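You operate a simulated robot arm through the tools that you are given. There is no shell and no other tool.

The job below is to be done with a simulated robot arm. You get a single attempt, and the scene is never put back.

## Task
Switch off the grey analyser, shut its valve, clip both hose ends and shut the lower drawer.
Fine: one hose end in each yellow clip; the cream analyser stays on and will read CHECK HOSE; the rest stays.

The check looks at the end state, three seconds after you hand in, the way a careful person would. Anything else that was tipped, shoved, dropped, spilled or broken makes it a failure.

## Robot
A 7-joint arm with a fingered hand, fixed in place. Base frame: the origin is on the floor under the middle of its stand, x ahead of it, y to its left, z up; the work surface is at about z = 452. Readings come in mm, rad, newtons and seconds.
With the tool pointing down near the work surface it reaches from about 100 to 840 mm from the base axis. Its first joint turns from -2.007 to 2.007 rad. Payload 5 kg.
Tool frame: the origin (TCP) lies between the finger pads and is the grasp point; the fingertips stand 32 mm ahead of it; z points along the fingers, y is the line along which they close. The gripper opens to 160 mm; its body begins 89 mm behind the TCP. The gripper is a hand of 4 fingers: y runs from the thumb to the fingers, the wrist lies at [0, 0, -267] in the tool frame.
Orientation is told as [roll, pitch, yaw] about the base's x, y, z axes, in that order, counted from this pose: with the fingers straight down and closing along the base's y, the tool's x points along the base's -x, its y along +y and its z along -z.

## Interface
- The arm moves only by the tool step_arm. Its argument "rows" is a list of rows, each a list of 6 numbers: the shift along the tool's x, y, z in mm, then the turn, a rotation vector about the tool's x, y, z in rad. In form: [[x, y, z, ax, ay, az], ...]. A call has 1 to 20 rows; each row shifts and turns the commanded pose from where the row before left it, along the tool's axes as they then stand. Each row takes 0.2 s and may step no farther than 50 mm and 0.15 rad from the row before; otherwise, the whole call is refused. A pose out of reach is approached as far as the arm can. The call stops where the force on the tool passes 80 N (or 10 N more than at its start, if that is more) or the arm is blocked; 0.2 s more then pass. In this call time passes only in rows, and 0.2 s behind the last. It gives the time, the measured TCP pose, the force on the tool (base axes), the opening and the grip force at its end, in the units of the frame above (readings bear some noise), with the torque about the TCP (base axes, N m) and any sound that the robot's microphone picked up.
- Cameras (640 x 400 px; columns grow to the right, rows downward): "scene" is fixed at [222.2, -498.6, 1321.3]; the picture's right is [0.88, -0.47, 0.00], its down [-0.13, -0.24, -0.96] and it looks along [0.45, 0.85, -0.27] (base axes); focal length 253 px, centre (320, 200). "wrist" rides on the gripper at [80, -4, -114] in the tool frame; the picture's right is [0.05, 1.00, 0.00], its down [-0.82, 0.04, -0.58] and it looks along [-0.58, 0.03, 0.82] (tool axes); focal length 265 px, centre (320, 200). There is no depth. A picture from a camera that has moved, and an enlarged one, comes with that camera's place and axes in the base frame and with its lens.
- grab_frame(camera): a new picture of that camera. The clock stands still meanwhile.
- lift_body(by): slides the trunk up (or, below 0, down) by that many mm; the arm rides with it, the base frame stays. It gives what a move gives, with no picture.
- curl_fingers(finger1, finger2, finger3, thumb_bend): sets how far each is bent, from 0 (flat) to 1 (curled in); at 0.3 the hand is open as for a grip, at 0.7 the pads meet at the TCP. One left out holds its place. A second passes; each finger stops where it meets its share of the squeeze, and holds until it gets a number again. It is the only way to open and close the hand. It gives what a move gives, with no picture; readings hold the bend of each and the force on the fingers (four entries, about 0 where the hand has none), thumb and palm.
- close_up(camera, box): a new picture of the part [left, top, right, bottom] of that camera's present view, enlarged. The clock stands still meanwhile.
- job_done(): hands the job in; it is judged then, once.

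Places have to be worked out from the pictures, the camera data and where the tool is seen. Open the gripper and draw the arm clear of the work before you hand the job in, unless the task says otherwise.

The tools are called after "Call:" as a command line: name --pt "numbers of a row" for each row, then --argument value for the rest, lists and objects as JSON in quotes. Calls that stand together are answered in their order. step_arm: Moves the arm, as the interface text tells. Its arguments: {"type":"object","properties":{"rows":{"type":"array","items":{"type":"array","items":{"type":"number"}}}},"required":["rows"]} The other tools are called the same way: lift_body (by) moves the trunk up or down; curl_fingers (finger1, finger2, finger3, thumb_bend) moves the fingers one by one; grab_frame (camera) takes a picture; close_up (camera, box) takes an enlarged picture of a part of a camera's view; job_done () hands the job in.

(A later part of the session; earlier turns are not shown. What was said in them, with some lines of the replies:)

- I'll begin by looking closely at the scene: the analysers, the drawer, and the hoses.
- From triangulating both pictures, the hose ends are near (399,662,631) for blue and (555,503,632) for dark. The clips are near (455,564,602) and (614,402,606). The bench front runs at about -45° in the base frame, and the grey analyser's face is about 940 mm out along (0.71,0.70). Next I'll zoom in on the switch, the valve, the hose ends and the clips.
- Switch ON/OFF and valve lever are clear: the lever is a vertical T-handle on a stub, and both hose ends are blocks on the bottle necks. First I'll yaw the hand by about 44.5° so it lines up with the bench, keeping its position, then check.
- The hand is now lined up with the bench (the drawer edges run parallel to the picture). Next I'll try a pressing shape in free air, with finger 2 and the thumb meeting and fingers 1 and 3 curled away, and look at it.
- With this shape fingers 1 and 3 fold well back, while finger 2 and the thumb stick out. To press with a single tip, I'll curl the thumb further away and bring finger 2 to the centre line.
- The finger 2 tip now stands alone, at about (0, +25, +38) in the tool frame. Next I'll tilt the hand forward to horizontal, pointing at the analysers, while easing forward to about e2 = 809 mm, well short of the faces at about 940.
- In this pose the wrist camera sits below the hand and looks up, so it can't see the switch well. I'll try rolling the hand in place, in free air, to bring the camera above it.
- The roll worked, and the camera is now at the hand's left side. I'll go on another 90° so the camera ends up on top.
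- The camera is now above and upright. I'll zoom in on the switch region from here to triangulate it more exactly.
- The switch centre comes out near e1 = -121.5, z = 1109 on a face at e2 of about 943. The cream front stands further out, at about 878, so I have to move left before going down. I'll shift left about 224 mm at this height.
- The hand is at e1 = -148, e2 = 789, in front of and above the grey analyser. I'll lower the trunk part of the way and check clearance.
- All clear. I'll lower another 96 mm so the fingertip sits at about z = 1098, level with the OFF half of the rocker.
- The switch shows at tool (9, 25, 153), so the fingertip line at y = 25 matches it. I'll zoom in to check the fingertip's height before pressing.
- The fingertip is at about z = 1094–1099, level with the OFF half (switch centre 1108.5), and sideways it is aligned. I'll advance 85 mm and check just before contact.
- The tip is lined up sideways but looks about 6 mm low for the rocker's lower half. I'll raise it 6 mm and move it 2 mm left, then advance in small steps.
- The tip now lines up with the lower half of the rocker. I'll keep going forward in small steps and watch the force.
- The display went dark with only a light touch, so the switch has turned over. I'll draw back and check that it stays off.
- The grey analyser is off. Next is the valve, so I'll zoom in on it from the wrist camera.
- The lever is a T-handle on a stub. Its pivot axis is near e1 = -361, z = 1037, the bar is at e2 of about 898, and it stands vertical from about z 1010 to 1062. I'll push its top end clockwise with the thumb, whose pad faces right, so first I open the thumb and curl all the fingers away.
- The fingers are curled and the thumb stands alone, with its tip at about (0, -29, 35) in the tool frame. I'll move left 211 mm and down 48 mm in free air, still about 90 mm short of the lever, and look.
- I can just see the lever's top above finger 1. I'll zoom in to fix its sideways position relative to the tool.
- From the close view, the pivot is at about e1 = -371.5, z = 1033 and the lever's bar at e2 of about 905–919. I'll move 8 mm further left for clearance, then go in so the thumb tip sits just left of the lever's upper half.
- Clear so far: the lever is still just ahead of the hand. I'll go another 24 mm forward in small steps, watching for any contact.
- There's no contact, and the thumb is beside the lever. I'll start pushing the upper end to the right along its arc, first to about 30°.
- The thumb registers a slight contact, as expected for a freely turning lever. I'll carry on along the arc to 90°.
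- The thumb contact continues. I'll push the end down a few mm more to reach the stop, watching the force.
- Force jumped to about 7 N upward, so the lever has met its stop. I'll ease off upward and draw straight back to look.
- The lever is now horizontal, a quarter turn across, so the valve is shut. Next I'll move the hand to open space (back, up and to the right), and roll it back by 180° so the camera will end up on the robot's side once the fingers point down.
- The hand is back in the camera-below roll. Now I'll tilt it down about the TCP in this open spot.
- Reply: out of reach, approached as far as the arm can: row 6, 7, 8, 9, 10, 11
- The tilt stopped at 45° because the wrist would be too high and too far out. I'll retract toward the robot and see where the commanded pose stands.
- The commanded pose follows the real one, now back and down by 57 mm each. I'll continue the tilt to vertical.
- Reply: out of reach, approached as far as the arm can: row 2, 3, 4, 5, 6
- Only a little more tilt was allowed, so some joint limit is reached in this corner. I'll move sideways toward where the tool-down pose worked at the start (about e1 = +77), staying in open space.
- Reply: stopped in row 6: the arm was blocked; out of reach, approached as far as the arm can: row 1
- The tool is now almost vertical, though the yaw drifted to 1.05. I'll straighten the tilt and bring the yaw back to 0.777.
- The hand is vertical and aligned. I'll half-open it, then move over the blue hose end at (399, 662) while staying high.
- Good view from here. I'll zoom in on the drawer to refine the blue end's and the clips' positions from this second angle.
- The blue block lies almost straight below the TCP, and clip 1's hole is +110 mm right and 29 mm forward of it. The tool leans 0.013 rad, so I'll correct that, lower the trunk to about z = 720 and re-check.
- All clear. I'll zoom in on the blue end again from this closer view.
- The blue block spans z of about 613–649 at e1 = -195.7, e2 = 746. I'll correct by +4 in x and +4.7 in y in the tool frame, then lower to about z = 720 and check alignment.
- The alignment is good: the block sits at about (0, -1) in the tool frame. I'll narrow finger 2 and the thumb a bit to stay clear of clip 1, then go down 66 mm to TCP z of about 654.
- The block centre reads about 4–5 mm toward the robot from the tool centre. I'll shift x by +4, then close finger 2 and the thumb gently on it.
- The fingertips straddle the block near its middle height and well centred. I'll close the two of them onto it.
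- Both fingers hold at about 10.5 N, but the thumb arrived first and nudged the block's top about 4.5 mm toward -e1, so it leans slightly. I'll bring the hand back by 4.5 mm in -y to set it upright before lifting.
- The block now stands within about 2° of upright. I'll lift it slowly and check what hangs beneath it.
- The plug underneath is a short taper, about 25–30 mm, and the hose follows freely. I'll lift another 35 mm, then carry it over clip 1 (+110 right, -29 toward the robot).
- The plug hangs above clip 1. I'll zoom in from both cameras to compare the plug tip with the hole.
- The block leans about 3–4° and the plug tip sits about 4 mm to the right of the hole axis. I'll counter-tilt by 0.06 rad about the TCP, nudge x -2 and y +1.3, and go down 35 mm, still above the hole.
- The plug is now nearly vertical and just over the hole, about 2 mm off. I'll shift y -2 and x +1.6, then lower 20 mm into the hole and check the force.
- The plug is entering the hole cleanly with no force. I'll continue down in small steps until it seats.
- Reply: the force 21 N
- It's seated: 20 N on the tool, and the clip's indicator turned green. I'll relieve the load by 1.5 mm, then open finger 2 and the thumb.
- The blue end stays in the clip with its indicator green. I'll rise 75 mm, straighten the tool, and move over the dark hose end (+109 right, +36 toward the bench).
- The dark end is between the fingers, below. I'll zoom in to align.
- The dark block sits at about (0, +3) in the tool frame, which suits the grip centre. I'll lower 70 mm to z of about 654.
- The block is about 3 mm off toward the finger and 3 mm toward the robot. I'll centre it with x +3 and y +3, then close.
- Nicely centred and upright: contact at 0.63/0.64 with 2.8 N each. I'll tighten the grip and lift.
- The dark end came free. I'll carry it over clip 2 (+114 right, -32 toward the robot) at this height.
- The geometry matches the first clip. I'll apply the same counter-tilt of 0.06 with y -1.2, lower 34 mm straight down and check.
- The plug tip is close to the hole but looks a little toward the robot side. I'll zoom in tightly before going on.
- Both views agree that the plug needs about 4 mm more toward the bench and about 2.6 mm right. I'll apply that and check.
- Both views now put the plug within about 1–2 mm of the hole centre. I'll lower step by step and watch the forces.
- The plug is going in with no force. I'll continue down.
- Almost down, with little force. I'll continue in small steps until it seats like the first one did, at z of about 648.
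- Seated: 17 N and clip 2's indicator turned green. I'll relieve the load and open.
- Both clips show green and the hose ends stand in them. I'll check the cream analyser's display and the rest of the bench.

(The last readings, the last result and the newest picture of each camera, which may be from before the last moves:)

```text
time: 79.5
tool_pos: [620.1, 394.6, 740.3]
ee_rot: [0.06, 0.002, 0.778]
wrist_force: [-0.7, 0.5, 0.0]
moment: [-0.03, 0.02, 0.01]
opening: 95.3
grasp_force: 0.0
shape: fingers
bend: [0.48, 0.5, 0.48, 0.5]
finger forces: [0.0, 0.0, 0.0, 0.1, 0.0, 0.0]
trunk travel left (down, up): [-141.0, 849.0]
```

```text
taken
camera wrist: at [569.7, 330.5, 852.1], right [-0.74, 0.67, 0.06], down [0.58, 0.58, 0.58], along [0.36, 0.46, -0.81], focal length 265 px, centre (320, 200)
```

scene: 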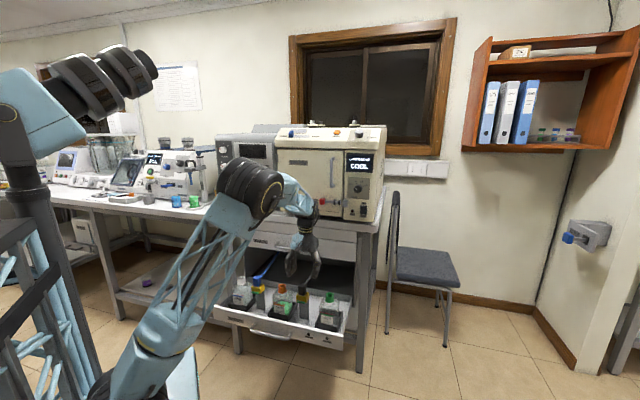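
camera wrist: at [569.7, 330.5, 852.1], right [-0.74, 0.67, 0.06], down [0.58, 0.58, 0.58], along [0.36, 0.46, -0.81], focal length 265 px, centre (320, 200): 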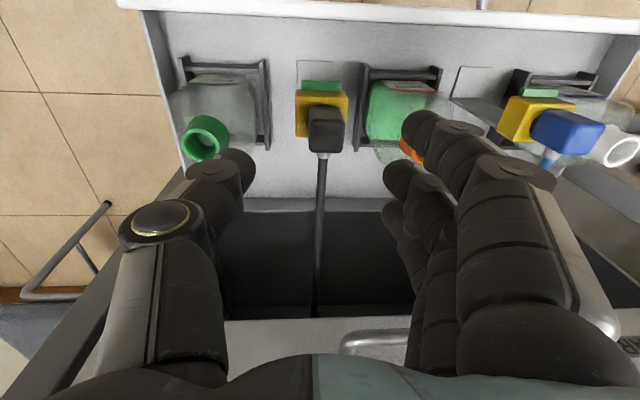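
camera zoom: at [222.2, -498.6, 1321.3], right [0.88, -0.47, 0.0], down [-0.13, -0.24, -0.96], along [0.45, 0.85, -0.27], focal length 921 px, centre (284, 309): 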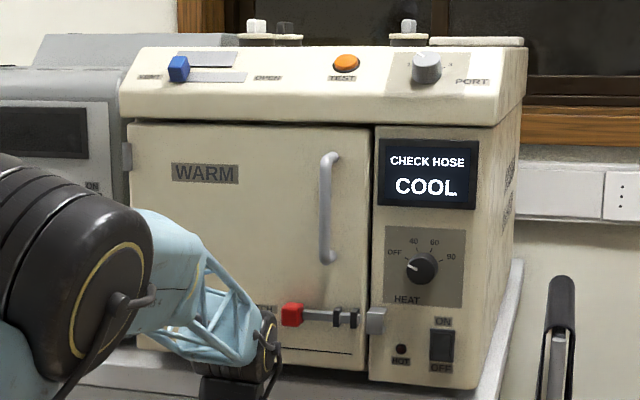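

CHECK HOSE shows on the cream analyser, which is still on, as told. For the drawer, the front panel spans about z 437–511 at e2 of about 635, with its handle bar in front at z of about 470. I'll push the panel just above the bar, at the centre, with the pinched finger 2 and thumb and the tool tilted 45°. First I'll go back to e2 = 580, e1 = 35 at this height.

Call:
step_arm --pt "0 0 0 0.06 0 0" --pt "20 17 0 0 0 0" --pt "20 17 0 0 0 0" --pt "20 17 0 0 0 0" --pt "20 17 0 0 0 0" --pt "20 17 0 0 0 0" --pt "20 17 0 0 0 0" --pt "19 16 0 0 0 0"

Call:
curl_fingers --finger1 1.0 --finger2 0.7 --finger3 1.0 --thumb_bend 0.7

Call:
grab_frame --camera "scene"

Call:
grab_frame --camera "wrist"

```text
time: 81.3
tool_pos: [439.0, 381.2, 739.0]
ee_rot: [0.0, 0.0, 0.776]
wrist_force: [0.4, -0.6, -1.3]
moment: [0.02, 0.04, -0.05]
opening: 95.3
grasp_force: 0.0
shape: fingers
bend: [0.48, 0.5, 0.48, 0.5]
finger forces: [0.0, 0.0, 0.0, 0.0, 0.0, 0.0]
trunk travel left (down, up): [-141.0, 849.0]
```

```text
time: 82.3
tool_pos: [438.7, 380.6, 738.8]
ee_rot: [0.001, -0.002, 0.776]
wrist_force: [-0.1, -0.2, 0.0]
moment: [-0.02, 0.01, 0.0]
opening: 50.5
grasp_force: 0.0
shape: fingers
bend: [1.0, 0.7, 1.0, 0.7]
finger forces: [0.0, 0.0, 0.0, 0.0, 0.0, 0.0]
trunk travel left (down, up): [-141.0, 849.0]
```

```text
taken
```

scene: 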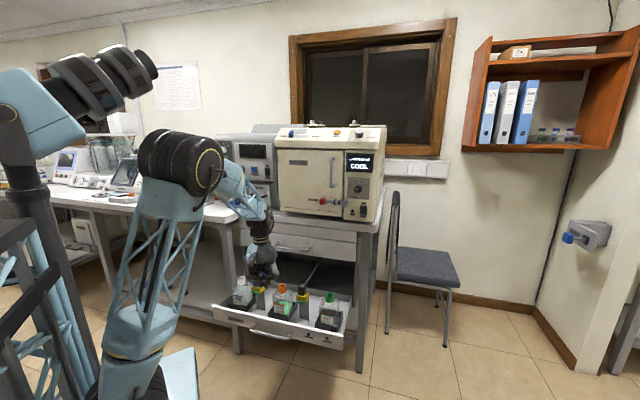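

```text
taken
camera wrist: at [383.7, 322.2, 852.3], right [-0.74, 0.68, 0.0], down [0.55, 0.6, 0.58], along [0.39, 0.42, -0.82], focal length 265 px, centre (320, 200)
```

wrist: 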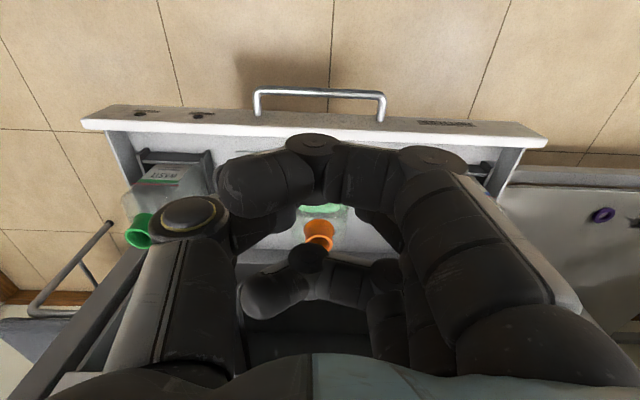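

The handle bar is confirmed at e2 of about 590, z 470, and the panel face at about 627. Now I'll tilt the tool 45° forward about the TCP.

Call:
step_arm --pt "0 0 0 0 -0.131 0" --pt "0 0 0 0 -0.131 0" --pt "0 0 0 0 -0.131 0" --pt "0 0 0 0 -0.131 0" --pt "0 0 0 0 -0.131 0" --pt "0 0 0 0 -0.131 0"

Call:
grab_frame --camera "scene"

Call:
grab_frame --camera "wrist"

```text
time: 83.9
tool_pos: [504.9, 301.8, 738.1]
ee_rot: [0.023, -0.721, 0.57]
wrist_force: [-0.4, 0.5, -0.5]
moment: [0.04, -0.03, 0.05]
opening: 50.7
grasp_force: 0.1
shape: fingers
bend: [1.0, 0.7, 1.0, 0.7]
finger forces: [0.0, 0.0, 0.0, 0.0, 0.0, 0.0]
out of reach, approached as far as the arm can: row 6
trunk travel left (down, up): [-141.0, 849.0]
stopped in row 6: the arm was blocked; the commanded pose is now the measured one
```

```text
taken
```

scene: 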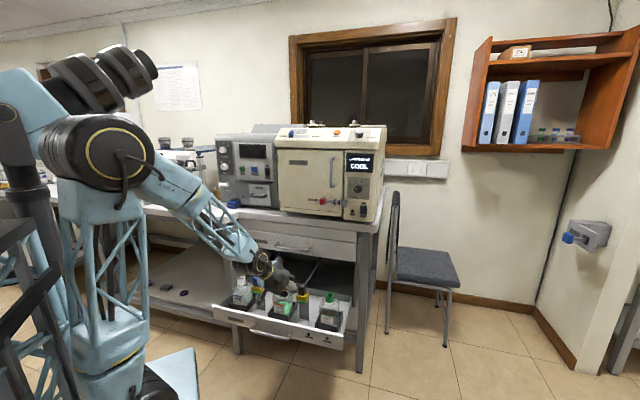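

```text
taken
camera wrist: at [393.7, 222.7, 769.8], right [-0.58, 0.81, -0.02], down [0.18, 0.15, 0.97], along [0.79, 0.57, -0.23], focal length 265 px, centre (320, 200)
```

wrist: 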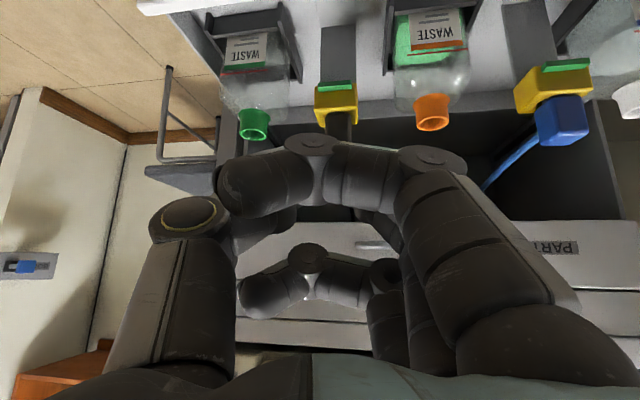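

The arm hit a fold limit because the wrist came too close to the shoulder, and the hand swung aside in free air. Nothing was touched, and both clips are still green. Raising the trunk while reaching lower with the arm will unfold it, so I'll lift the trunk 350 mm first.

Call:
lift_body --by 350

Call:
grab_frame --camera "scene"

```text
time: 87.3
tool_pos: [504.9, 302.1, 1087.2]
ee_rot: [0.022, -0.723, 0.569]
wrist_force: [0.0, 1.3, 0.3]
moment: [0.0, 0.0, -0.01]
opening: 50.5
grasp_force: 0.1
shape: fingers
bend: [1.0, 0.7, 1.0, 0.7]
finger forces: [0.0, 0.1, 0.0, 0.1, 0.0, 0.0]
trunk travel left (down, up): [-491.0, 499.0]
```

```text
taken
```

scene: 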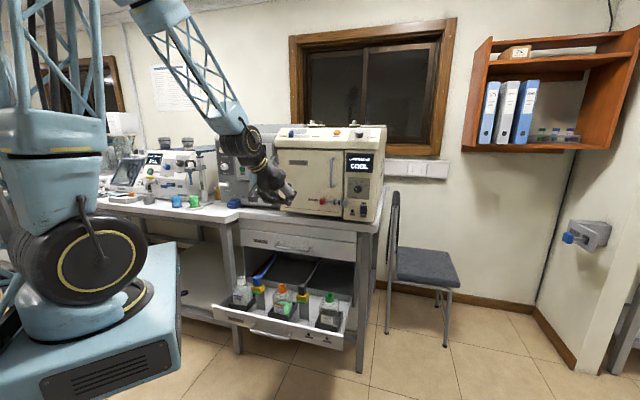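

Now the arm has room. I'll reach downward 250 mm with the arm in free air in front of the bench, and undo the yaw drift.

Call:
step_arm --pt "33 0 37.5 0 0 0" --pt "33 0 37.5 0 0 0" --pt "33 0 37.5 0 0 0" --pt "33 0 37.5 0 0 0" --pt "33 0 37.5 0 0 0" --pt "0 0 0 -0.069 0 -0.078" --pt "0 0 0 -0.069 0 -0.078"

Call:
grab_frame --camera "scene"

Call:
grab_frame --camera "wrist"

```text
time: 88.9
tool_pos: [503.3, 303.1, 837.1]
ee_rot: [0.024, -0.725, 0.778]
wrist_force: [0.6, 0.7, -0.2]
moment: [0.01, 0.0, -0.03]
opening: 50.5
grasp_force: 0.2
shape: fingers
bend: [1.0, 0.7, 1.0, 0.7]
finger forces: [0.0, 0.0, 0.0, 0.0, 0.1, 0.0]
trunk travel left (down, up): [-491.0, 499.0]
```

```text
taken
```

scene: 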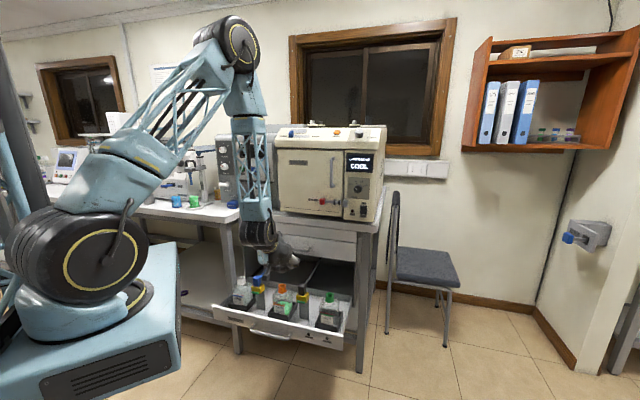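

```text
taken
camera wrist: at [409.8, 204.2, 868.6], right [-0.74, 0.67, -0.02], down [0.14, 0.18, 0.97], along [0.66, 0.72, -0.23], focal length 265 px, centre (320, 200)
```

wrist: 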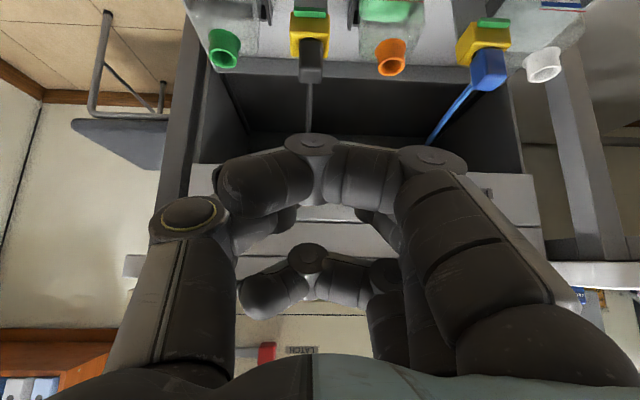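

The arm now has a good shape. I'll move to the drawer's centre line (e1 of about 35), fix the small roll, and descend to z of about 600 to check against the panel.

Call:
step_arm --pt "0 34 0 0.024 0 0" --pt "0 34 0 0 0 0" --pt "0 34 0 0 0 0" --pt "31.5 0 35.5 0 0 0" --pt "31.5 0 35.5 0 0 0" --pt "31.5 0 35.5 0 0 0" --pt "31.5 0 35.5 0 0 0" --pt "31.5 0 35.5 0 0 0"

Call:
grab_frame --camera "scene"

Call:
close_up --camera "scene" --box '[200, 240, 360, 360]'

Call:
grab_frame --camera "wrist"

```text
time: 90.7
tool_pos: [430.2, 377.3, 601.3]
ee_rot: [0.0, -0.724, 0.779]
wrist_force: [-0.7, -0.5, 0.1]
moment: [0.0, 0.01, 0.01]
opening: 50.1
grasp_force: 0.1
shape: fingers
bend: [1.0, 0.7, 1.0, 0.7]
finger forces: [0.1, 0.0, 0.0, 0.1, 0.0, 0.0]
trunk travel left (down, up): [-491.0, 499.0]
```

```text
taken
```

scene: 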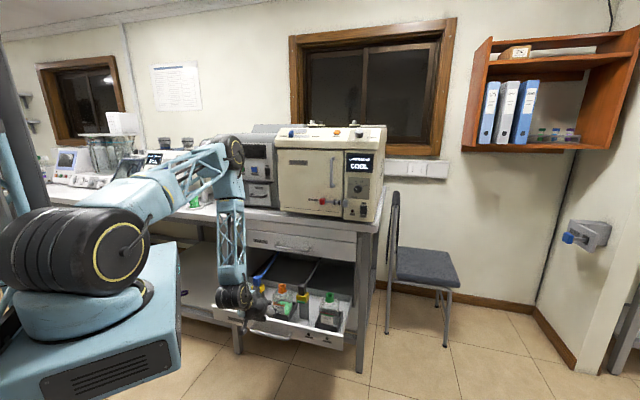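

```text
3.33 times, centred on (280, 300) of scene
camera zoom: at [222.2, -498.6, 1321.3], right [0.88, -0.47, 0.0], down [-0.13, -0.24, -0.96], along [0.45, 0.85, -0.27], focal length 844 px, centre (453, -133)
```

zoom: 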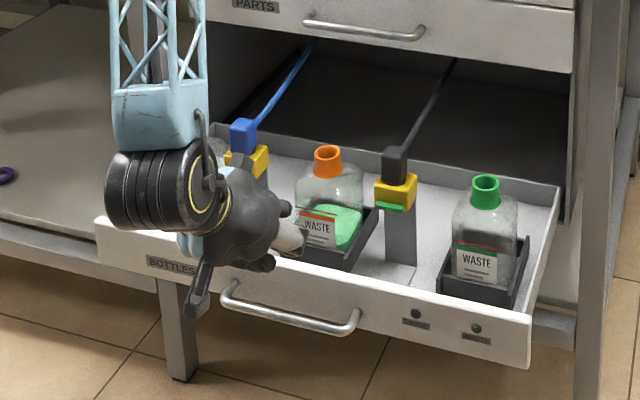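

```text
taken
camera wrist: at [335.4, 278.3, 632.7], right [-0.73, 0.68, -0.03], down [0.13, 0.19, 0.97], along [0.67, 0.7, -0.23], focal length 265 px, centre (320, 200)
```

wrist: 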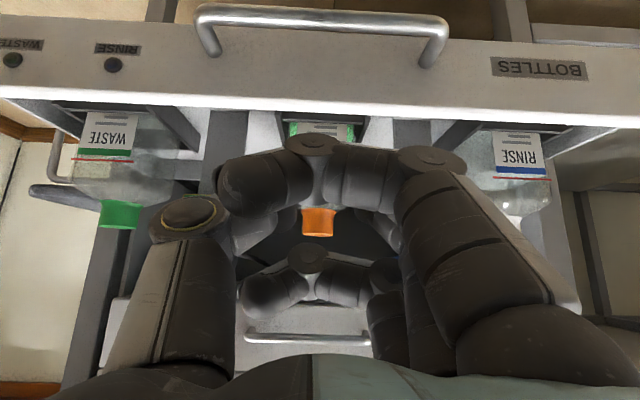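

From here the panel's top edge is at z of about 508 and the bar at z of about 462. I'll descend to TCP z of about 512, so the beak tip is at about 491 (above the bar, below the panel's top edge), then edge forward to contact.

Call:
step_arm --pt "20 0 22.5 0 0 0" --pt "20 0 22.5 0 0 0" --pt "19 0 21.5 0 0 0"

Call:
grab_frame --camera "wrist"

Call:
close_up --camera "scene" --box '[215, 270, 315, 350]'

```text
time: 91.5
tool_pos: [430.7, 375.3, 513.1]
ee_rot: [0.001, -0.726, 0.778]
wrist_force: [0.0, -0.6, 0.2]
moment: [-0.01, 0.01, -0.01]
opening: 50.7
grasp_force: 0.0
shape: fingers
bend: [1.0, 0.7, 1.0, 0.7]
finger forces: [0.0, 0.1, 0.0, 0.0, 0.0, 0.0]
trunk travel left (down, up): [-491.0, 499.0]
```

```text
taken
camera wrist: at [335.7, 277.8, 544.4], right [-0.73, 0.68, -0.03], down [0.13, 0.19, 0.97], along [0.67, 0.7, -0.23], focal length 265 px, centre (320, 200)
```

wrist: 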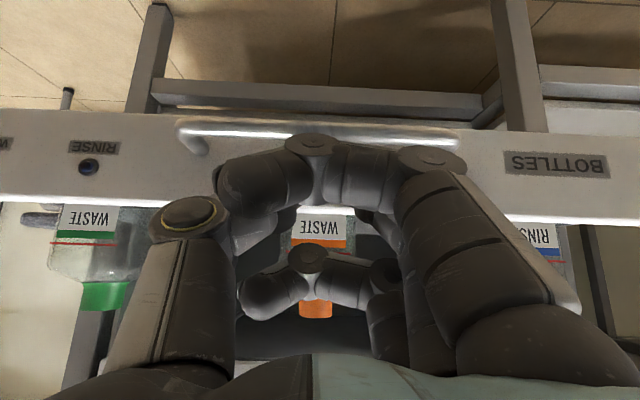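

```text
5.00 times, centred on (265, 310) of scene
camera zoom: at [222.2, -498.6, 1321.3], right [0.88, -0.47, 0.0], down [-0.13, -0.24, -0.96], along [0.45, 0.85, -0.27], focal length 1266 px, centre (595, -350)
```

zoom: 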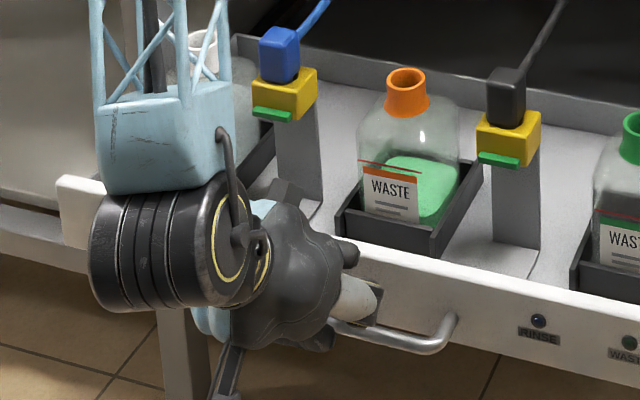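

The beak is in front of the panel, between its top edge and the bar. I'll advance slowly to contact.

Call:
step_arm --pt "-6 0 5.3 0 0 0" --pt "-6 0 5.3 0 0 0" --pt "-3 0 2.65 0 0 0" --pt "-3 0 2.65 0 0 0"

Call:
step_arm --pt "-3 0 2.65 0 0 0" --pt "-3 0 2.65 0 0 0"

Call:
close_up --camera "scene" --box '[215, 270, 315, 350]'

Call:
grab_frame --camera "wrist"

```text
time: 92.5
tool_pos: [446.7, 392.2, 513.7]
ee_rot: [0.001, -0.724, 0.778]
wrist_force: [0.3, 0.7, -0.3]
moment: [-0.03, 0.0, -0.01]
opening: 50.6
grasp_force: 0.1
shape: fingers
bend: [1.0, 0.7, 1.0, 0.7]
finger forces: [0.0, 0.0, 0.0, 0.0, 0.0, 0.0]
trunk travel left (down, up): [-491.0, 499.0]
```

```text
time: 93.1
tool_pos: [453.2, 398.5, 513.2]
ee_rot: [0.0, -0.723, 0.778]
wrist_force: [-2.3, -3.2, 1.7]
moment: [-0.07, -0.01, -0.09]
opening: 50.6
grasp_force: 2.2
shape: fingers
bend: [1.0, 0.7, 1.0, 0.7]
finger forces: [0.0, 0.0, 0.0, 0.0, 4.6, 0.1]
trunk travel left (down, up): [-491.0, 499.0]
```

```text
5.00 times, centred on (265, 310) of scene
camera zoom: at [222.2, -498.6, 1321.3], right [0.88, -0.47, 0.0], down [-0.13, -0.24, -0.96], along [0.45, 0.85, -0.27], focal length 1266 px, centre (595, -350)
```

zoom: 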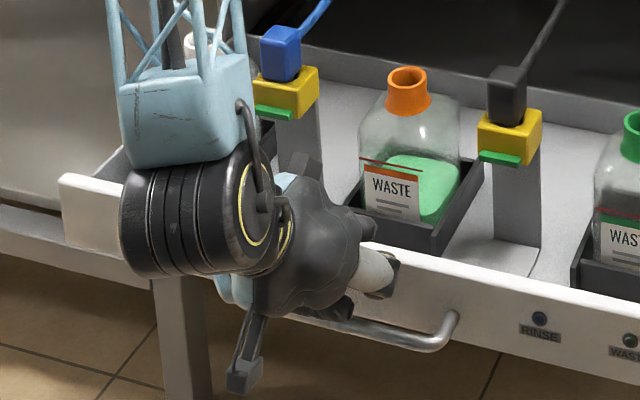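

```text
taken
camera wrist: at [357.7, 300.8, 544.1], right [-0.73, 0.68, -0.03], down [0.13, 0.19, 0.97], along [0.67, 0.7, -0.23], focal length 265 px, centre (320, 200)
```

wrist: 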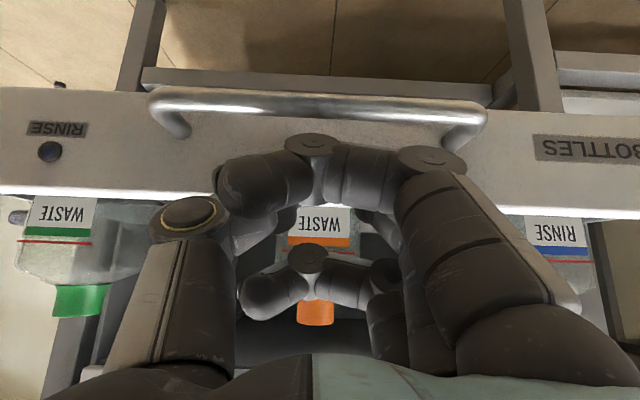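

Contact: the thumb reads 4.6 N at TCP e2 = 602. I'll push gently and see whether the drawer slides.

Call:
step_arm --pt "-3.7 0 3.3 0 0 0" --pt "-3.7 0 3.3 0 0 0" --pt "-3.7 0 3.3 0 0 0" --pt "-3.7 0 3.3 0 0 0"

Call:
close_up --camera "scene" --box '[205, 250, 355, 350]'

```text
time: 94.1
tool_pos: [467.7, 413.4, 513.4]
ee_rot: [-0.001, -0.725, 0.778]
wrist_force: [0.0, -0.7, -0.1]
moment: [-0.02, 0.02, 0.02]
opening: 50.2
grasp_force: 0.1
shape: fingers
bend: [1.0, 0.7, 1.0, 0.7]
finger forces: [0.1, 0.0, 0.0, 0.0, 0.6, 0.0]
trunk travel left (down, up): [-491.0, 499.0]
```

```text
4.00 times, centred on (280, 300) of scene
camera zoom: at [222.2, -498.6, 1321.3], right [0.88, -0.47, 0.0], down [-0.13, -0.24, -0.96], along [0.45, 0.85, -0.27], focal length 1013 px, centre (480, -200)
```

zoom: 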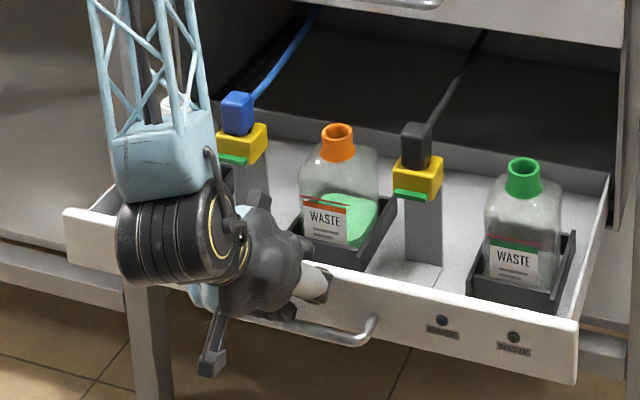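

The drawer is sliding easily. I'll keep pushing gently and check partway.

Call:
step_arm --pt "-5.2 0 4.6 0 0 0" --pt "-6 0 5.3 0 0 0" --pt "-6 0 5.3 0 0 0" --pt "-6 0 5.3 0 0 0" --pt "-6 0 5.3 0 0 0" --pt "-6 0 5.3 0 0 0" --pt "-6 0 5.3 0 0 0" --pt "-6 0 5.3 0 0 0" --pt "-6 0 5.3 0 0 0" --pt "-6 0 5.3 0 0 0" --pt "-6 0 5.3 0 0 0" --pt "-6 0 5.3 0 0 0"

Call:
grab_frame --camera "scene"

Call:
close_up --camera "scene" --box '[205, 240, 365, 350]'

Call:
grab_frame --camera "wrist"

```text
time: 96.7
tool_pos: [534.7, 481.0, 512.6]
ee_rot: [-0.001, -0.725, 0.78]
wrist_force: [-0.5, 0.0, -0.2]
moment: [-0.02, 0.03, 0.01]
opening: 50.4
grasp_force: 0.0
shape: fingers
bend: [1.0, 0.7, 1.0, 0.7]
finger forces: [0.1, 0.0, 0.1, 0.0, 0.0, 0.0]
trunk travel left (down, up): [-491.0, 499.0]
```

```text
taken
```

scene: 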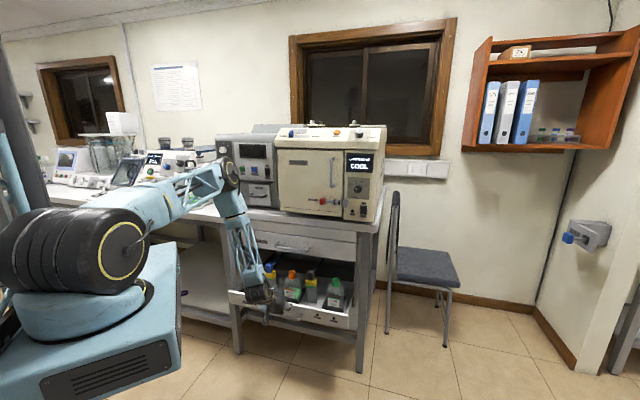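

```text
3.64 times, centred on (285, 295) of scene
camera zoom: at [222.2, -498.6, 1321.3], right [0.88, -0.47, 0.0], down [-0.13, -0.24, -0.96], along [0.45, 0.85, -0.27], focal length 921 px, centre (447, -146)
```

zoom: 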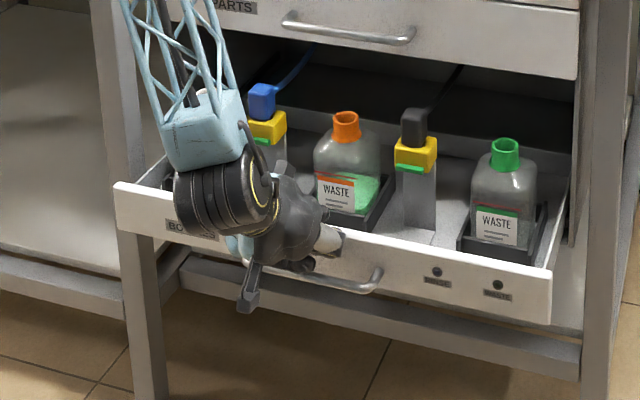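

```text
taken
camera wrist: at [440.2, 382.3, 544.1], right [-0.73, 0.68, -0.03], down [0.13, 0.19, 0.97], along [0.67, 0.7, -0.23], focal length 265 px, centre (320, 200)
```

wrist: 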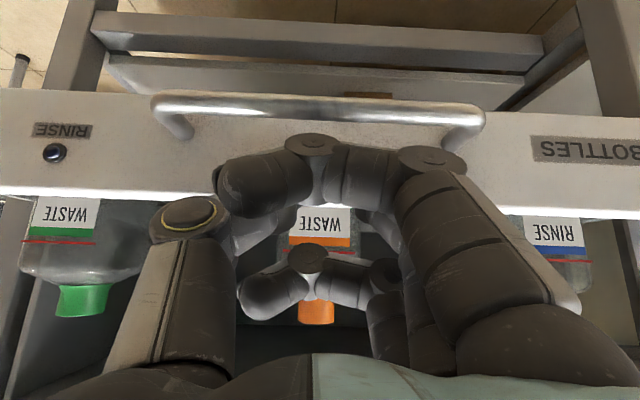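

The drawer is following and everything inside stands still. I'll continue about 96 mm.

Call:
step_arm --pt "-6 0 5.3 0 0 0" --pt "-6 0 5.3 0 0 0" --pt "-6 0 5.3 0 0 0" --pt "-6 0 5.3 0 0 0" --pt "-6 0 5.3 0 0 0" --pt "-6 0 5.3 0 0 0" --pt "-6 0 5.3 0 0 0" --pt "-6 0 5.3 0 0 0" --pt "-6 0 5.3 0 0 0" --pt "-6 0 5.3 0 0 0" --pt "-6 0 5.3 0 0 0" --pt "-6 0 5.3 0 0 0"

Call:
grab_frame --camera "scene"

Call:
close_up --camera "scene" --box '[215, 230, 375, 340]'

Call:
grab_frame --camera "wrist"

```text
time: 99.3
tool_pos: [604.4, 546.8, 514.1]
ee_rot: [0.0, -0.723, 0.778]
wrist_force: [0.0, -0.3, 0.1]
moment: [-0.02, -0.04, -0.04]
opening: 50.7
grasp_force: 0.0
shape: fingers
bend: [1.0, 0.7, 1.0, 0.7]
finger forces: [0.0, 0.1, 0.0, 0.0, 0.1, 0.0]
trunk travel left (down, up): [-491.0, 499.0]
```

```text
taken
```

scene: 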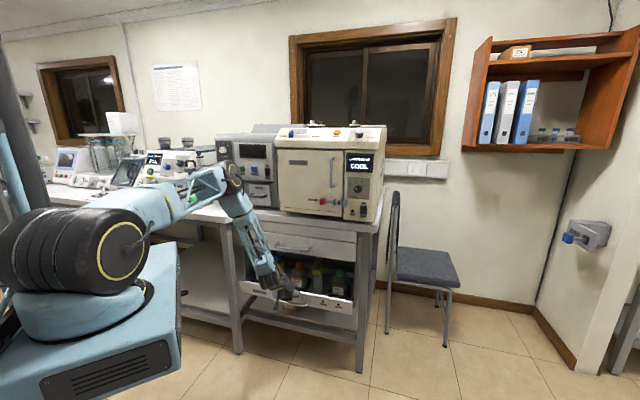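

```text
3.64 times, centred on (295, 285) of scene
camera zoom: at [222.2, -498.6, 1321.3], right [0.88, -0.47, 0.0], down [-0.13, -0.24, -0.96], along [0.45, 0.85, -0.27], focal length 921 px, centre (411, -109)
```

zoom: 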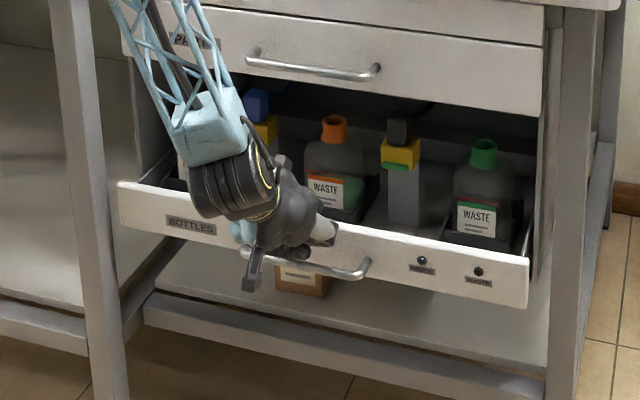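

```text
taken
camera wrist: at [509.9, 449.2, 544.6], right [-0.73, 0.68, -0.03], down [0.13, 0.19, 0.97], along [0.67, 0.7, -0.23], focal length 265 px, centre (320, 200)
```

wrist: 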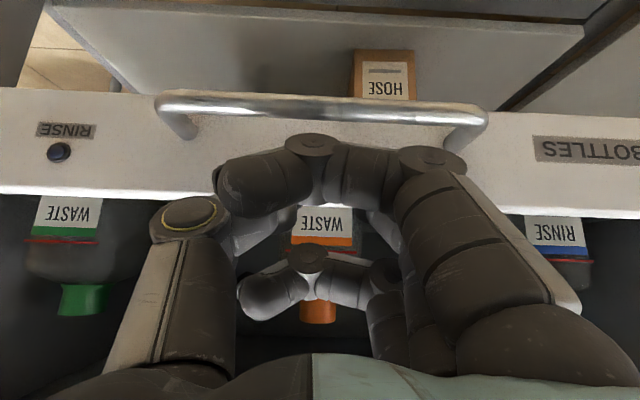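

About 60 mm remain. I'll continue with smaller steps, watching for the end stop.

Call:
step_arm --pt "-5.2 0 4.6 0 0 0" --pt "-5.2 0 4.6 0 0 0" --pt "-5.2 0 4.6 0 0 0" --pt "-5.2 0 4.6 0 0 0" --pt "-5.2 0 4.6 0 0 0"

Call:
close_up --camera "scene" --box '[215, 230, 375, 340]'

Call:
grab_frame --camera "wrist"

```text
time: 100.5
tool_pos: [627.8, 570.3, 513.6]
ee_rot: [-0.004, -0.725, 0.779]
wrist_force: [-0.8, -0.2, 0.1]
moment: [0.04, 0.01, 0.03]
opening: 50.6
grasp_force: 0.0
shape: fingers
bend: [1.0, 0.7, 1.0, 0.7]
finger forces: [0.0, 0.1, 0.0, 0.0, 0.1, 0.0]
trunk travel left (down, up): [-491.0, 499.0]
```

```text
3.64 times, centred on (295, 285) of scene
camera zoom: at [222.2, -498.6, 1321.3], right [0.88, -0.47, 0.0], down [-0.13, -0.24, -0.96], along [0.45, 0.85, -0.27], focal length 921 px, centre (411, -109)
```

zoom: 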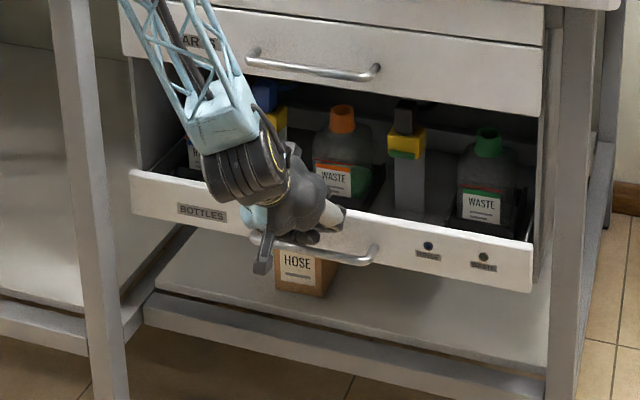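

```text
taken
camera wrist: at [532.8, 473.4, 543.9], right [-0.73, 0.68, -0.04], down [0.13, 0.19, 0.97], along [0.67, 0.7, -0.23], focal length 265 px, centre (320, 200)
```

wrist: 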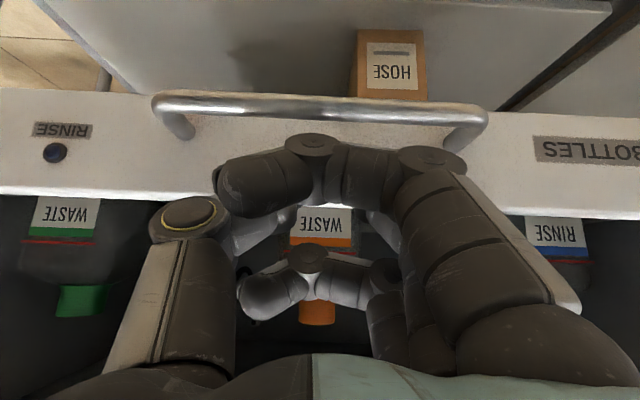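

The HOSE box sits on the lower shelf, at z of about 313, well beneath the drawer. I'll continue in small steps until the drawer meets its stop.

Call:
step_arm --pt "-3 0 2.65 0 0 0" --pt "-3 0 2.65 0 0 0" --pt "-3 0 2.65 0 0 0" --pt "-3 0 2.65 0 0 0" --pt "-3 0 2.65 0 0 0"

Call:
close_up --camera "scene" --box '[215, 230, 375, 340]'

```text
time: 101.7
tool_pos: [641.3, 582.4, 513.4]
ee_rot: [-0.002, -0.721, 0.777]
wrist_force: [-10.9, -13.9, 3.1]
moment: [-0.27, 0.17, -0.28]
opening: 50.3
grasp_force: 9.3
shape: fingers
bend: [1.0, 0.7, 1.0, 0.71]
finger forces: [0.0, 0.1, 0.0, 0.1, 18.4, 0.0]
trunk travel left (down, up): [-491.0, 499.0]
```

```text
3.64 times, centred on (295, 285) of scene
camera zoom: at [222.2, -498.6, 1321.3], right [0.88, -0.47, 0.0], down [-0.13, -0.24, -0.96], along [0.45, 0.85, -0.27], focal length 921 px, centre (411, -109)
```

zoom: 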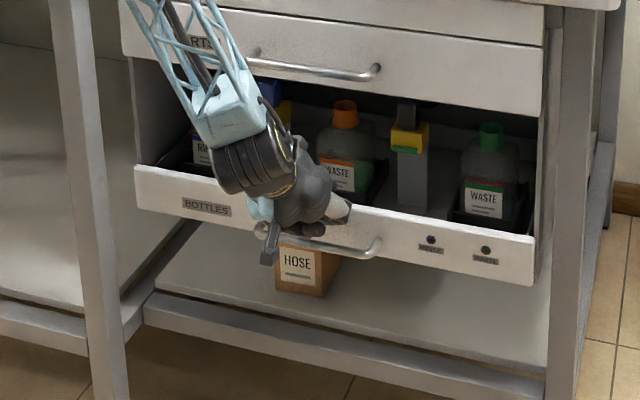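

The force rose to 18 N and the panel's end lines up with the PARTS drawer front, so it looks closed. I'll press 2 mm more to make sure this is a hard stop.

Call:
step_arm --pt "-1.5 0 1.3 0 0 0"

Call:
grab_frame --camera "wrist"

```text
time: 102.1
tool_pos: [641.6, 583.2, 512.0]
ee_rot: [-0.003, -0.719, 0.777]
wrist_force: [-26.6, -33.2, 6.7]
moment: [-0.58, 0.38, -0.52]
opening: 49.2
grasp_force: 21.4
shape: fingers
bend: [1.0, 0.7, 1.0, 0.71]
finger forces: [0.1, 6.8, 0.0, 0.1, 36.1, 0.1]
trunk travel left (down, up): [-491.0, 499.0]
```

```text
taken
camera wrist: at [546.8, 485.1, 544.0], right [-0.73, 0.69, -0.04], down [0.14, 0.19, 0.97], along [0.67, 0.7, -0.23], focal length 265 px, centre (320, 200)
```

wrist: 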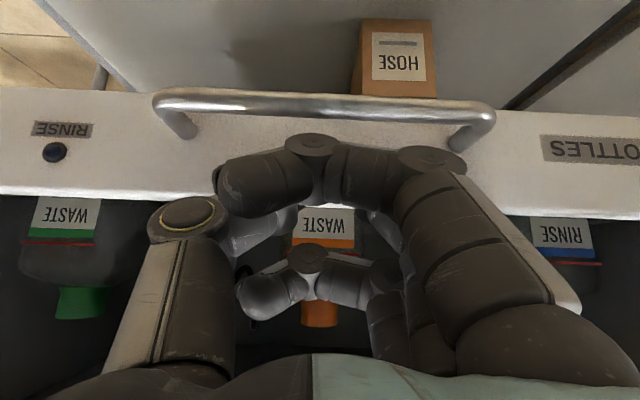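

It's a hard stop (42 N with barely any motion), so the drawer is shut. I'll back straight off and then look.

Call:
step_arm --pt "3 0 -2.65 0 0 0" --pt "7.5 0 -6.6 0 0 0" --pt "15 0 -13.2 0 0 0" --pt "15 0 -13.2 0 0 0" --pt "22 0 -19.5 0 0 0" --pt "22 0 -19.5 0 0 0" --pt "22 0 -19.5 0 0 0" --pt "22 0 -19.5 0 0 0" --pt "22 0 -19.5 0 0 0"

Call:
grab_frame --camera "scene"

Call:
close_up --camera "scene" --box '[215, 220, 385, 350]'

Call:
grab_frame --camera "wrist"

```text
time: 104.1
tool_pos: [499.0, 446.9, 515.2]
ee_rot: [0.0, -0.725, 0.779]
wrist_force: [0.5, -0.3, -0.3]
moment: [0.0, 0.0, 0.03]
opening: 50.5
grasp_force: 0.0
shape: fingers
bend: [1.0, 0.7, 1.0, 0.7]
finger forces: [0.0, 0.0, 0.0, 0.0, 0.1, 0.0]
trunk travel left (down, up): [-491.0, 499.0]
```

```text
taken
```

scene: 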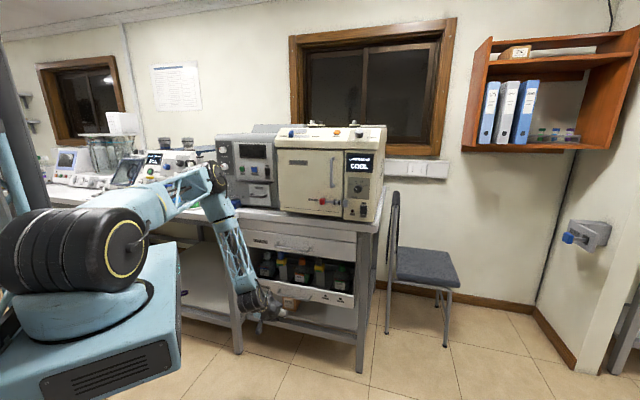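

```text
3.08 times, centred on (300, 285) of scene
camera zoom: at [222.2, -498.6, 1321.3], right [0.88, -0.47, 0.0], down [-0.13, -0.24, -0.96], along [0.45, 0.85, -0.27], focal length 779 px, centre (382, -62)
```

zoom: 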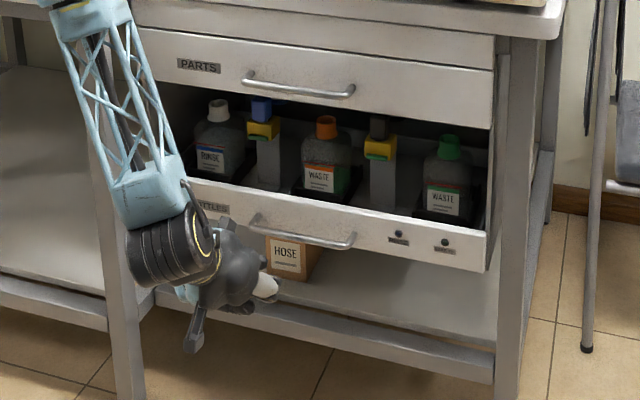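

```text
taken
camera wrist: at [404.8, 348.3, 545.6], right [-0.73, 0.68, -0.03], down [0.13, 0.19, 0.97], along [0.67, 0.7, -0.23], focal length 265 px, centre (320, 200)
```

wrist: 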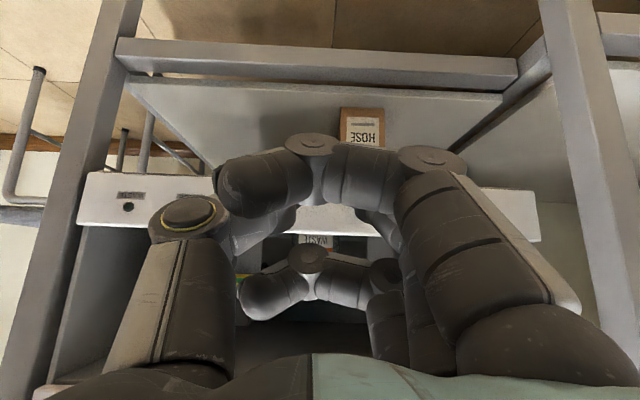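

The drawer is flush with the PARTS drawer. I'll zoom in to verify the contents, then pull further back and open the hand.

Call:
close_up --camera "scene" --box '[255, 240, 355, 310]'

Call:
step_arm --pt "22 0 -19.5 0 0 0" --pt "22 0 -19.5 0 0 0" --pt "22 0 -19.5 0 0 0" --pt "-15 0 -17 0 0 0" --pt "-30 0 -34 0 0 0" --pt "-30 0 -34 0 0 0" --pt "-30 0 -34 0 0 0"

Call:
curl_fingers --finger1 0.3 --finger2 0.3 --finger3 0.3 --thumb_bend 0.3

Call:
grab_frame --camera "scene"

```text
5.71 times, centred on (305, 275) of scene
camera zoom: at [222.2, -498.6, 1321.3], right [0.88, -0.47, 0.0], down [-0.13, -0.24, -0.96], along [0.45, 0.85, -0.27], focal length 1447 px, centre (406, -229)
```

zoom: 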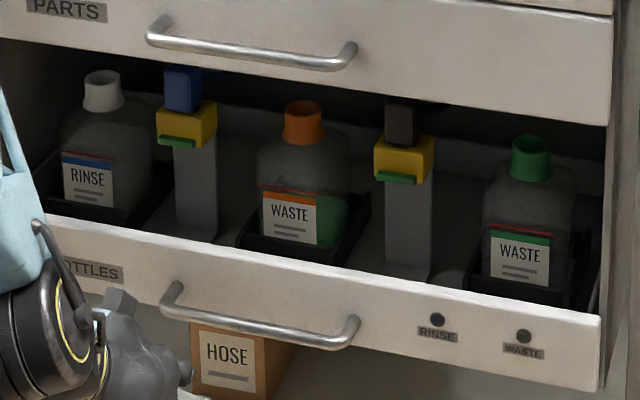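

```text
time: 105.7
tool_pos: [437.8, 384.1, 675.6]
ee_rot: [-0.001, -0.724, 0.778]
wrist_force: [-0.2, 0.2, -0.1]
moment: [0.02, -0.01, 0.03]
opening: 50.8
grasp_force: 0.1
shape: fingers
bend: [1.0, 0.7, 1.0, 0.7]
finger forces: [0.0, 0.0, 0.0, 0.0, 0.1, 0.0]
trunk travel left (down, up): [-491.0, 499.0]
```

```text
time: 106.7
tool_pos: [438.0, 384.0, 674.9]
ee_rot: [0.001, -0.723, 0.779]
wrist_force: [-0.7, 0.3, -0.4]
moment: [0.03, -0.01, 0.03]
opening: 170.1
grasp_force: 0.0
shape: fingers
bend: [0.3, 0.3, 0.3, 0.3]
finger forces: [0.0, 0.0, 0.0, 0.0, 0.1, 0.1]
trunk travel left (down, up): [-491.0, 499.0]
```

```text
taken
```

scene: 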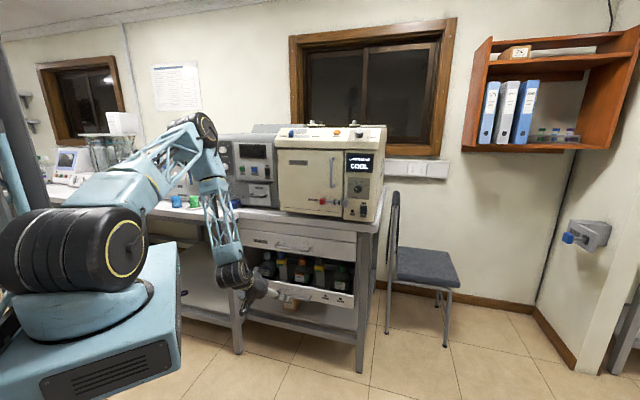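

Everything in the drawer stands in place with both clip indicators green. I'll check the valve and switch once more from here.

Call:
close_up --camera "scene" --box '[205, 125, 305, 215]'

Call:
close_up --camera "scene" --box '[130, 130, 230, 220]'

Call:
grab_frame --camera "wrist"

```text
4.44 times, centred on (255, 170) of scene
camera zoom: at [222.2, -498.6, 1321.3], right [0.88, -0.47, 0.0], down [-0.13, -0.24, -0.96], along [0.45, 0.85, -0.27], focal length 1126 px, centre (609, 333)
```

zoom: 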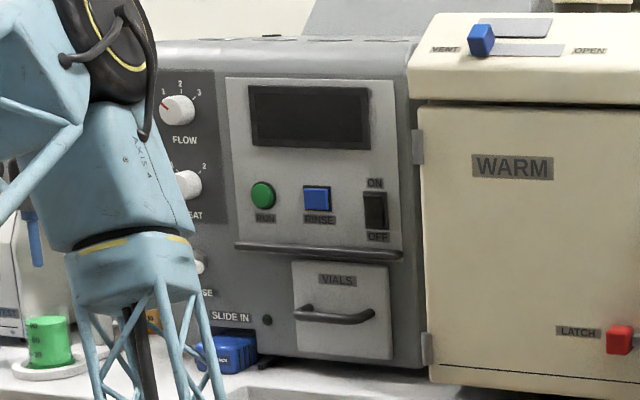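

```text
4.44 times, centred on (180, 175) of scene
camera zoom: at [222.2, -498.6, 1321.3], right [0.88, -0.47, 0.0], down [-0.13, -0.24, -0.96], along [0.45, 0.85, -0.27], focal length 1126 px, centre (942, 311)
```

zoom: 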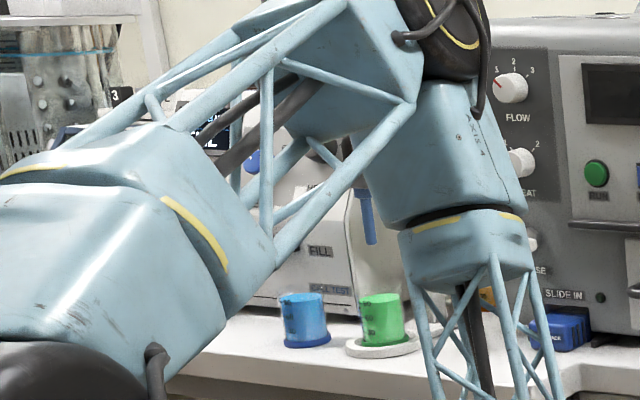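

```text
taken
camera wrist: at [343.6, 285.9, 705.7], right [-0.73, 0.68, -0.03], down [0.13, 0.19, 0.97], along [0.67, 0.7, -0.23], focal length 265 px, centre (320, 200)
```

wrist: 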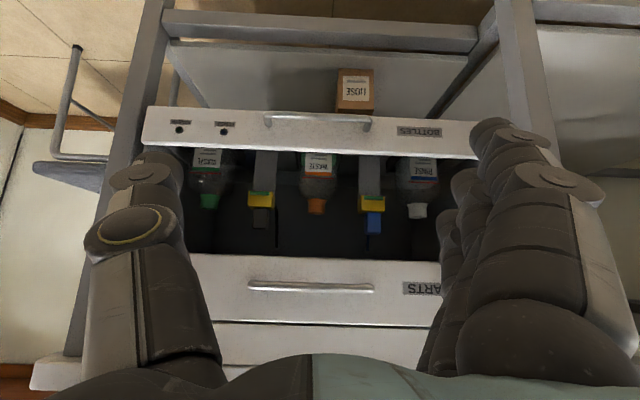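

The display is dark, the switch is at OFF and everything around is in place. I'll raise the trunk to draw the arm clear and get a last view of the valve.

Call:
lift_body --by 260

Call:
grab_frame --camera "scene"

Call:
close_up --camera "scene" --box '[205, 125, 305, 215]'

Call:
grab_frame --camera "wrist"

```text
time: 109.4
tool_pos: [438.5, 383.5, 933.6]
ee_rot: [0.0, -0.723, 0.778]
wrist_force: [0.0, -0.6, 0.8]
moment: [-0.01, -0.02, 0.01]
opening: 169.8
grasp_force: 0.0
shape: fingers
bend: [0.3, 0.3, 0.3, 0.3]
finger forces: [0.0, 0.0, 0.1, 0.0, 0.0, 0.0]
trunk travel left (down, up): [-751.0, 239.0]
```

```text
taken
```

scene: 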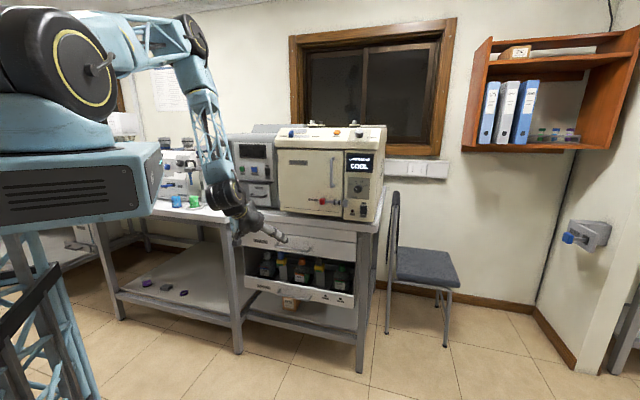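

```text
4.44 times, centred on (255, 170) of scene
camera zoom: at [222.2, -498.6, 1321.3], right [0.88, -0.47, 0.0], down [-0.13, -0.24, -0.96], along [0.45, 0.85, -0.27], focal length 1126 px, centre (609, 333)
```

zoom: 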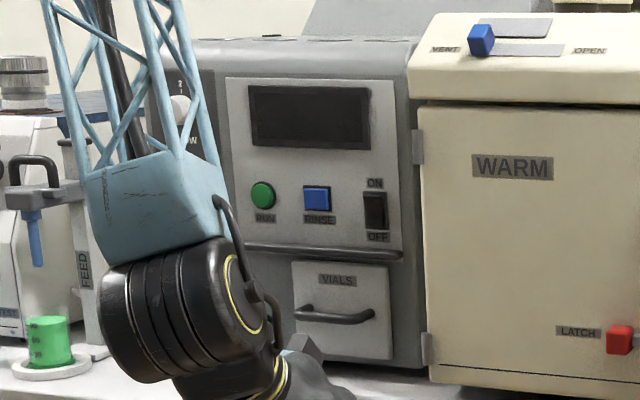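

```text
taken
camera wrist: at [343.6, 286.0, 965.6], right [-0.73, 0.68, -0.03], down [0.13, 0.19, 0.97], along [0.67, 0.7, -0.23], focal length 265 px, centre (320, 200)
```

wrist: 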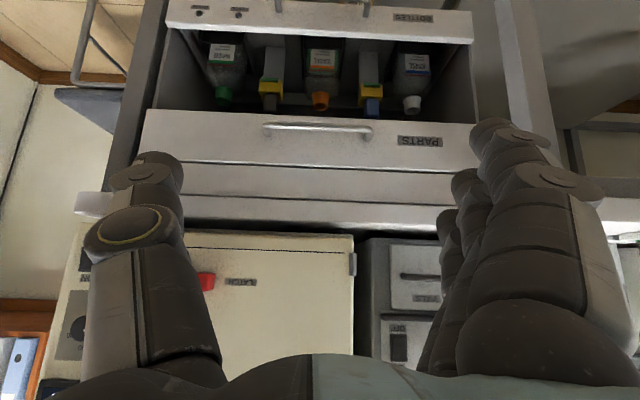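

The forearm still hides the valve from the scene camera. I'll slide the hand right by about 150 mm in open air to look.

Call:
step_arm --pt "0 -38 0 0 0 0" --pt "0 -38 0 0 0 0" --pt "0 -38 0 0 0 0" --pt "0 -38 0 0 0 0"

Call:
grab_frame --camera "scene"

Call:
close_up --camera "scene" --box '[205, 125, 305, 215]'

```text
time: 110.4
tool_pos: [546.2, 276.1, 934.8]
ee_rot: [-0.001, -0.723, 0.779]
wrist_force: [0.0, -0.3, -0.3]
moment: [0.01, 0.06, -0.01]
opening: 170.1
grasp_force: 0.0
shape: fingers
bend: [0.3, 0.3, 0.3, 0.3]
finger forces: [0.0, 0.0, 0.0, 0.0, 0.0, 0.1]
trunk travel left (down, up): [-751.0, 239.0]
```

```text
taken
```

scene: 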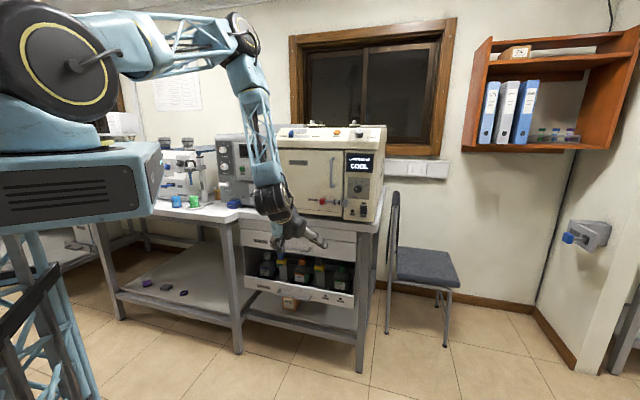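

```text
4.44 times, centred on (255, 170) of scene
camera zoom: at [222.2, -498.6, 1321.3], right [0.88, -0.47, 0.0], down [-0.13, -0.24, -0.96], along [0.45, 0.85, -0.27], focal length 1126 px, centre (609, 333)
```

zoom: 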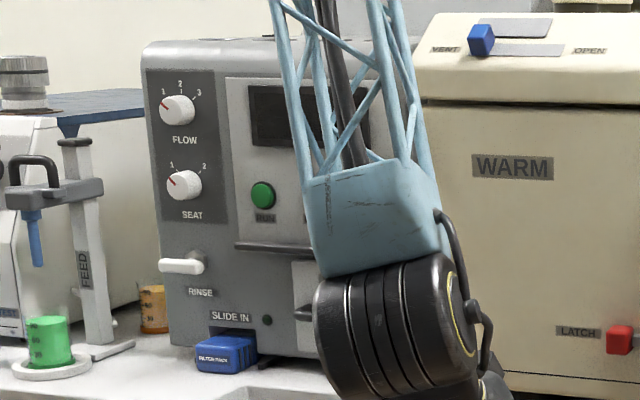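

The valve lever is horizontal, the grey analyser is off, the cream one shows CHECK HOSE, and both hose ends sit in green-marked clips. The drawer is shut, the hand is open and clear of the work, so I'm handing in.

Call:
job_done

```text
The job is handed in.
```

All five parts of the job are done, and I've handed it in.

- **Grey analyser:** it is switched off. The display went dark and stayed dark, and the switch sits at OFF.
- **Valve:** I turned the RINSE lever a quarter turn clockwise until it hit its stop. It now lies horizontal. The lever has no open or shut marking, so I took horizontal as shut.
- **Hose ends:** the blue end is in the left yellow clip and the dark one in the right. Each clip's marker turned green when the end seated.
- **Lower drawer:** it is pushed in to a hard stop, flush with the PARTS drawer above. The bottles and clips inside stayed upright.
- **Cream analyser:** it is still on and reads CHECK HOSE.

While I was getting ready to push the drawer, the arm hit a joint limit and the hand swung about 100 mm sideways. It was well above the drawer and touched nothing. The arm finished about 300 mm back from the bench with the hand open.
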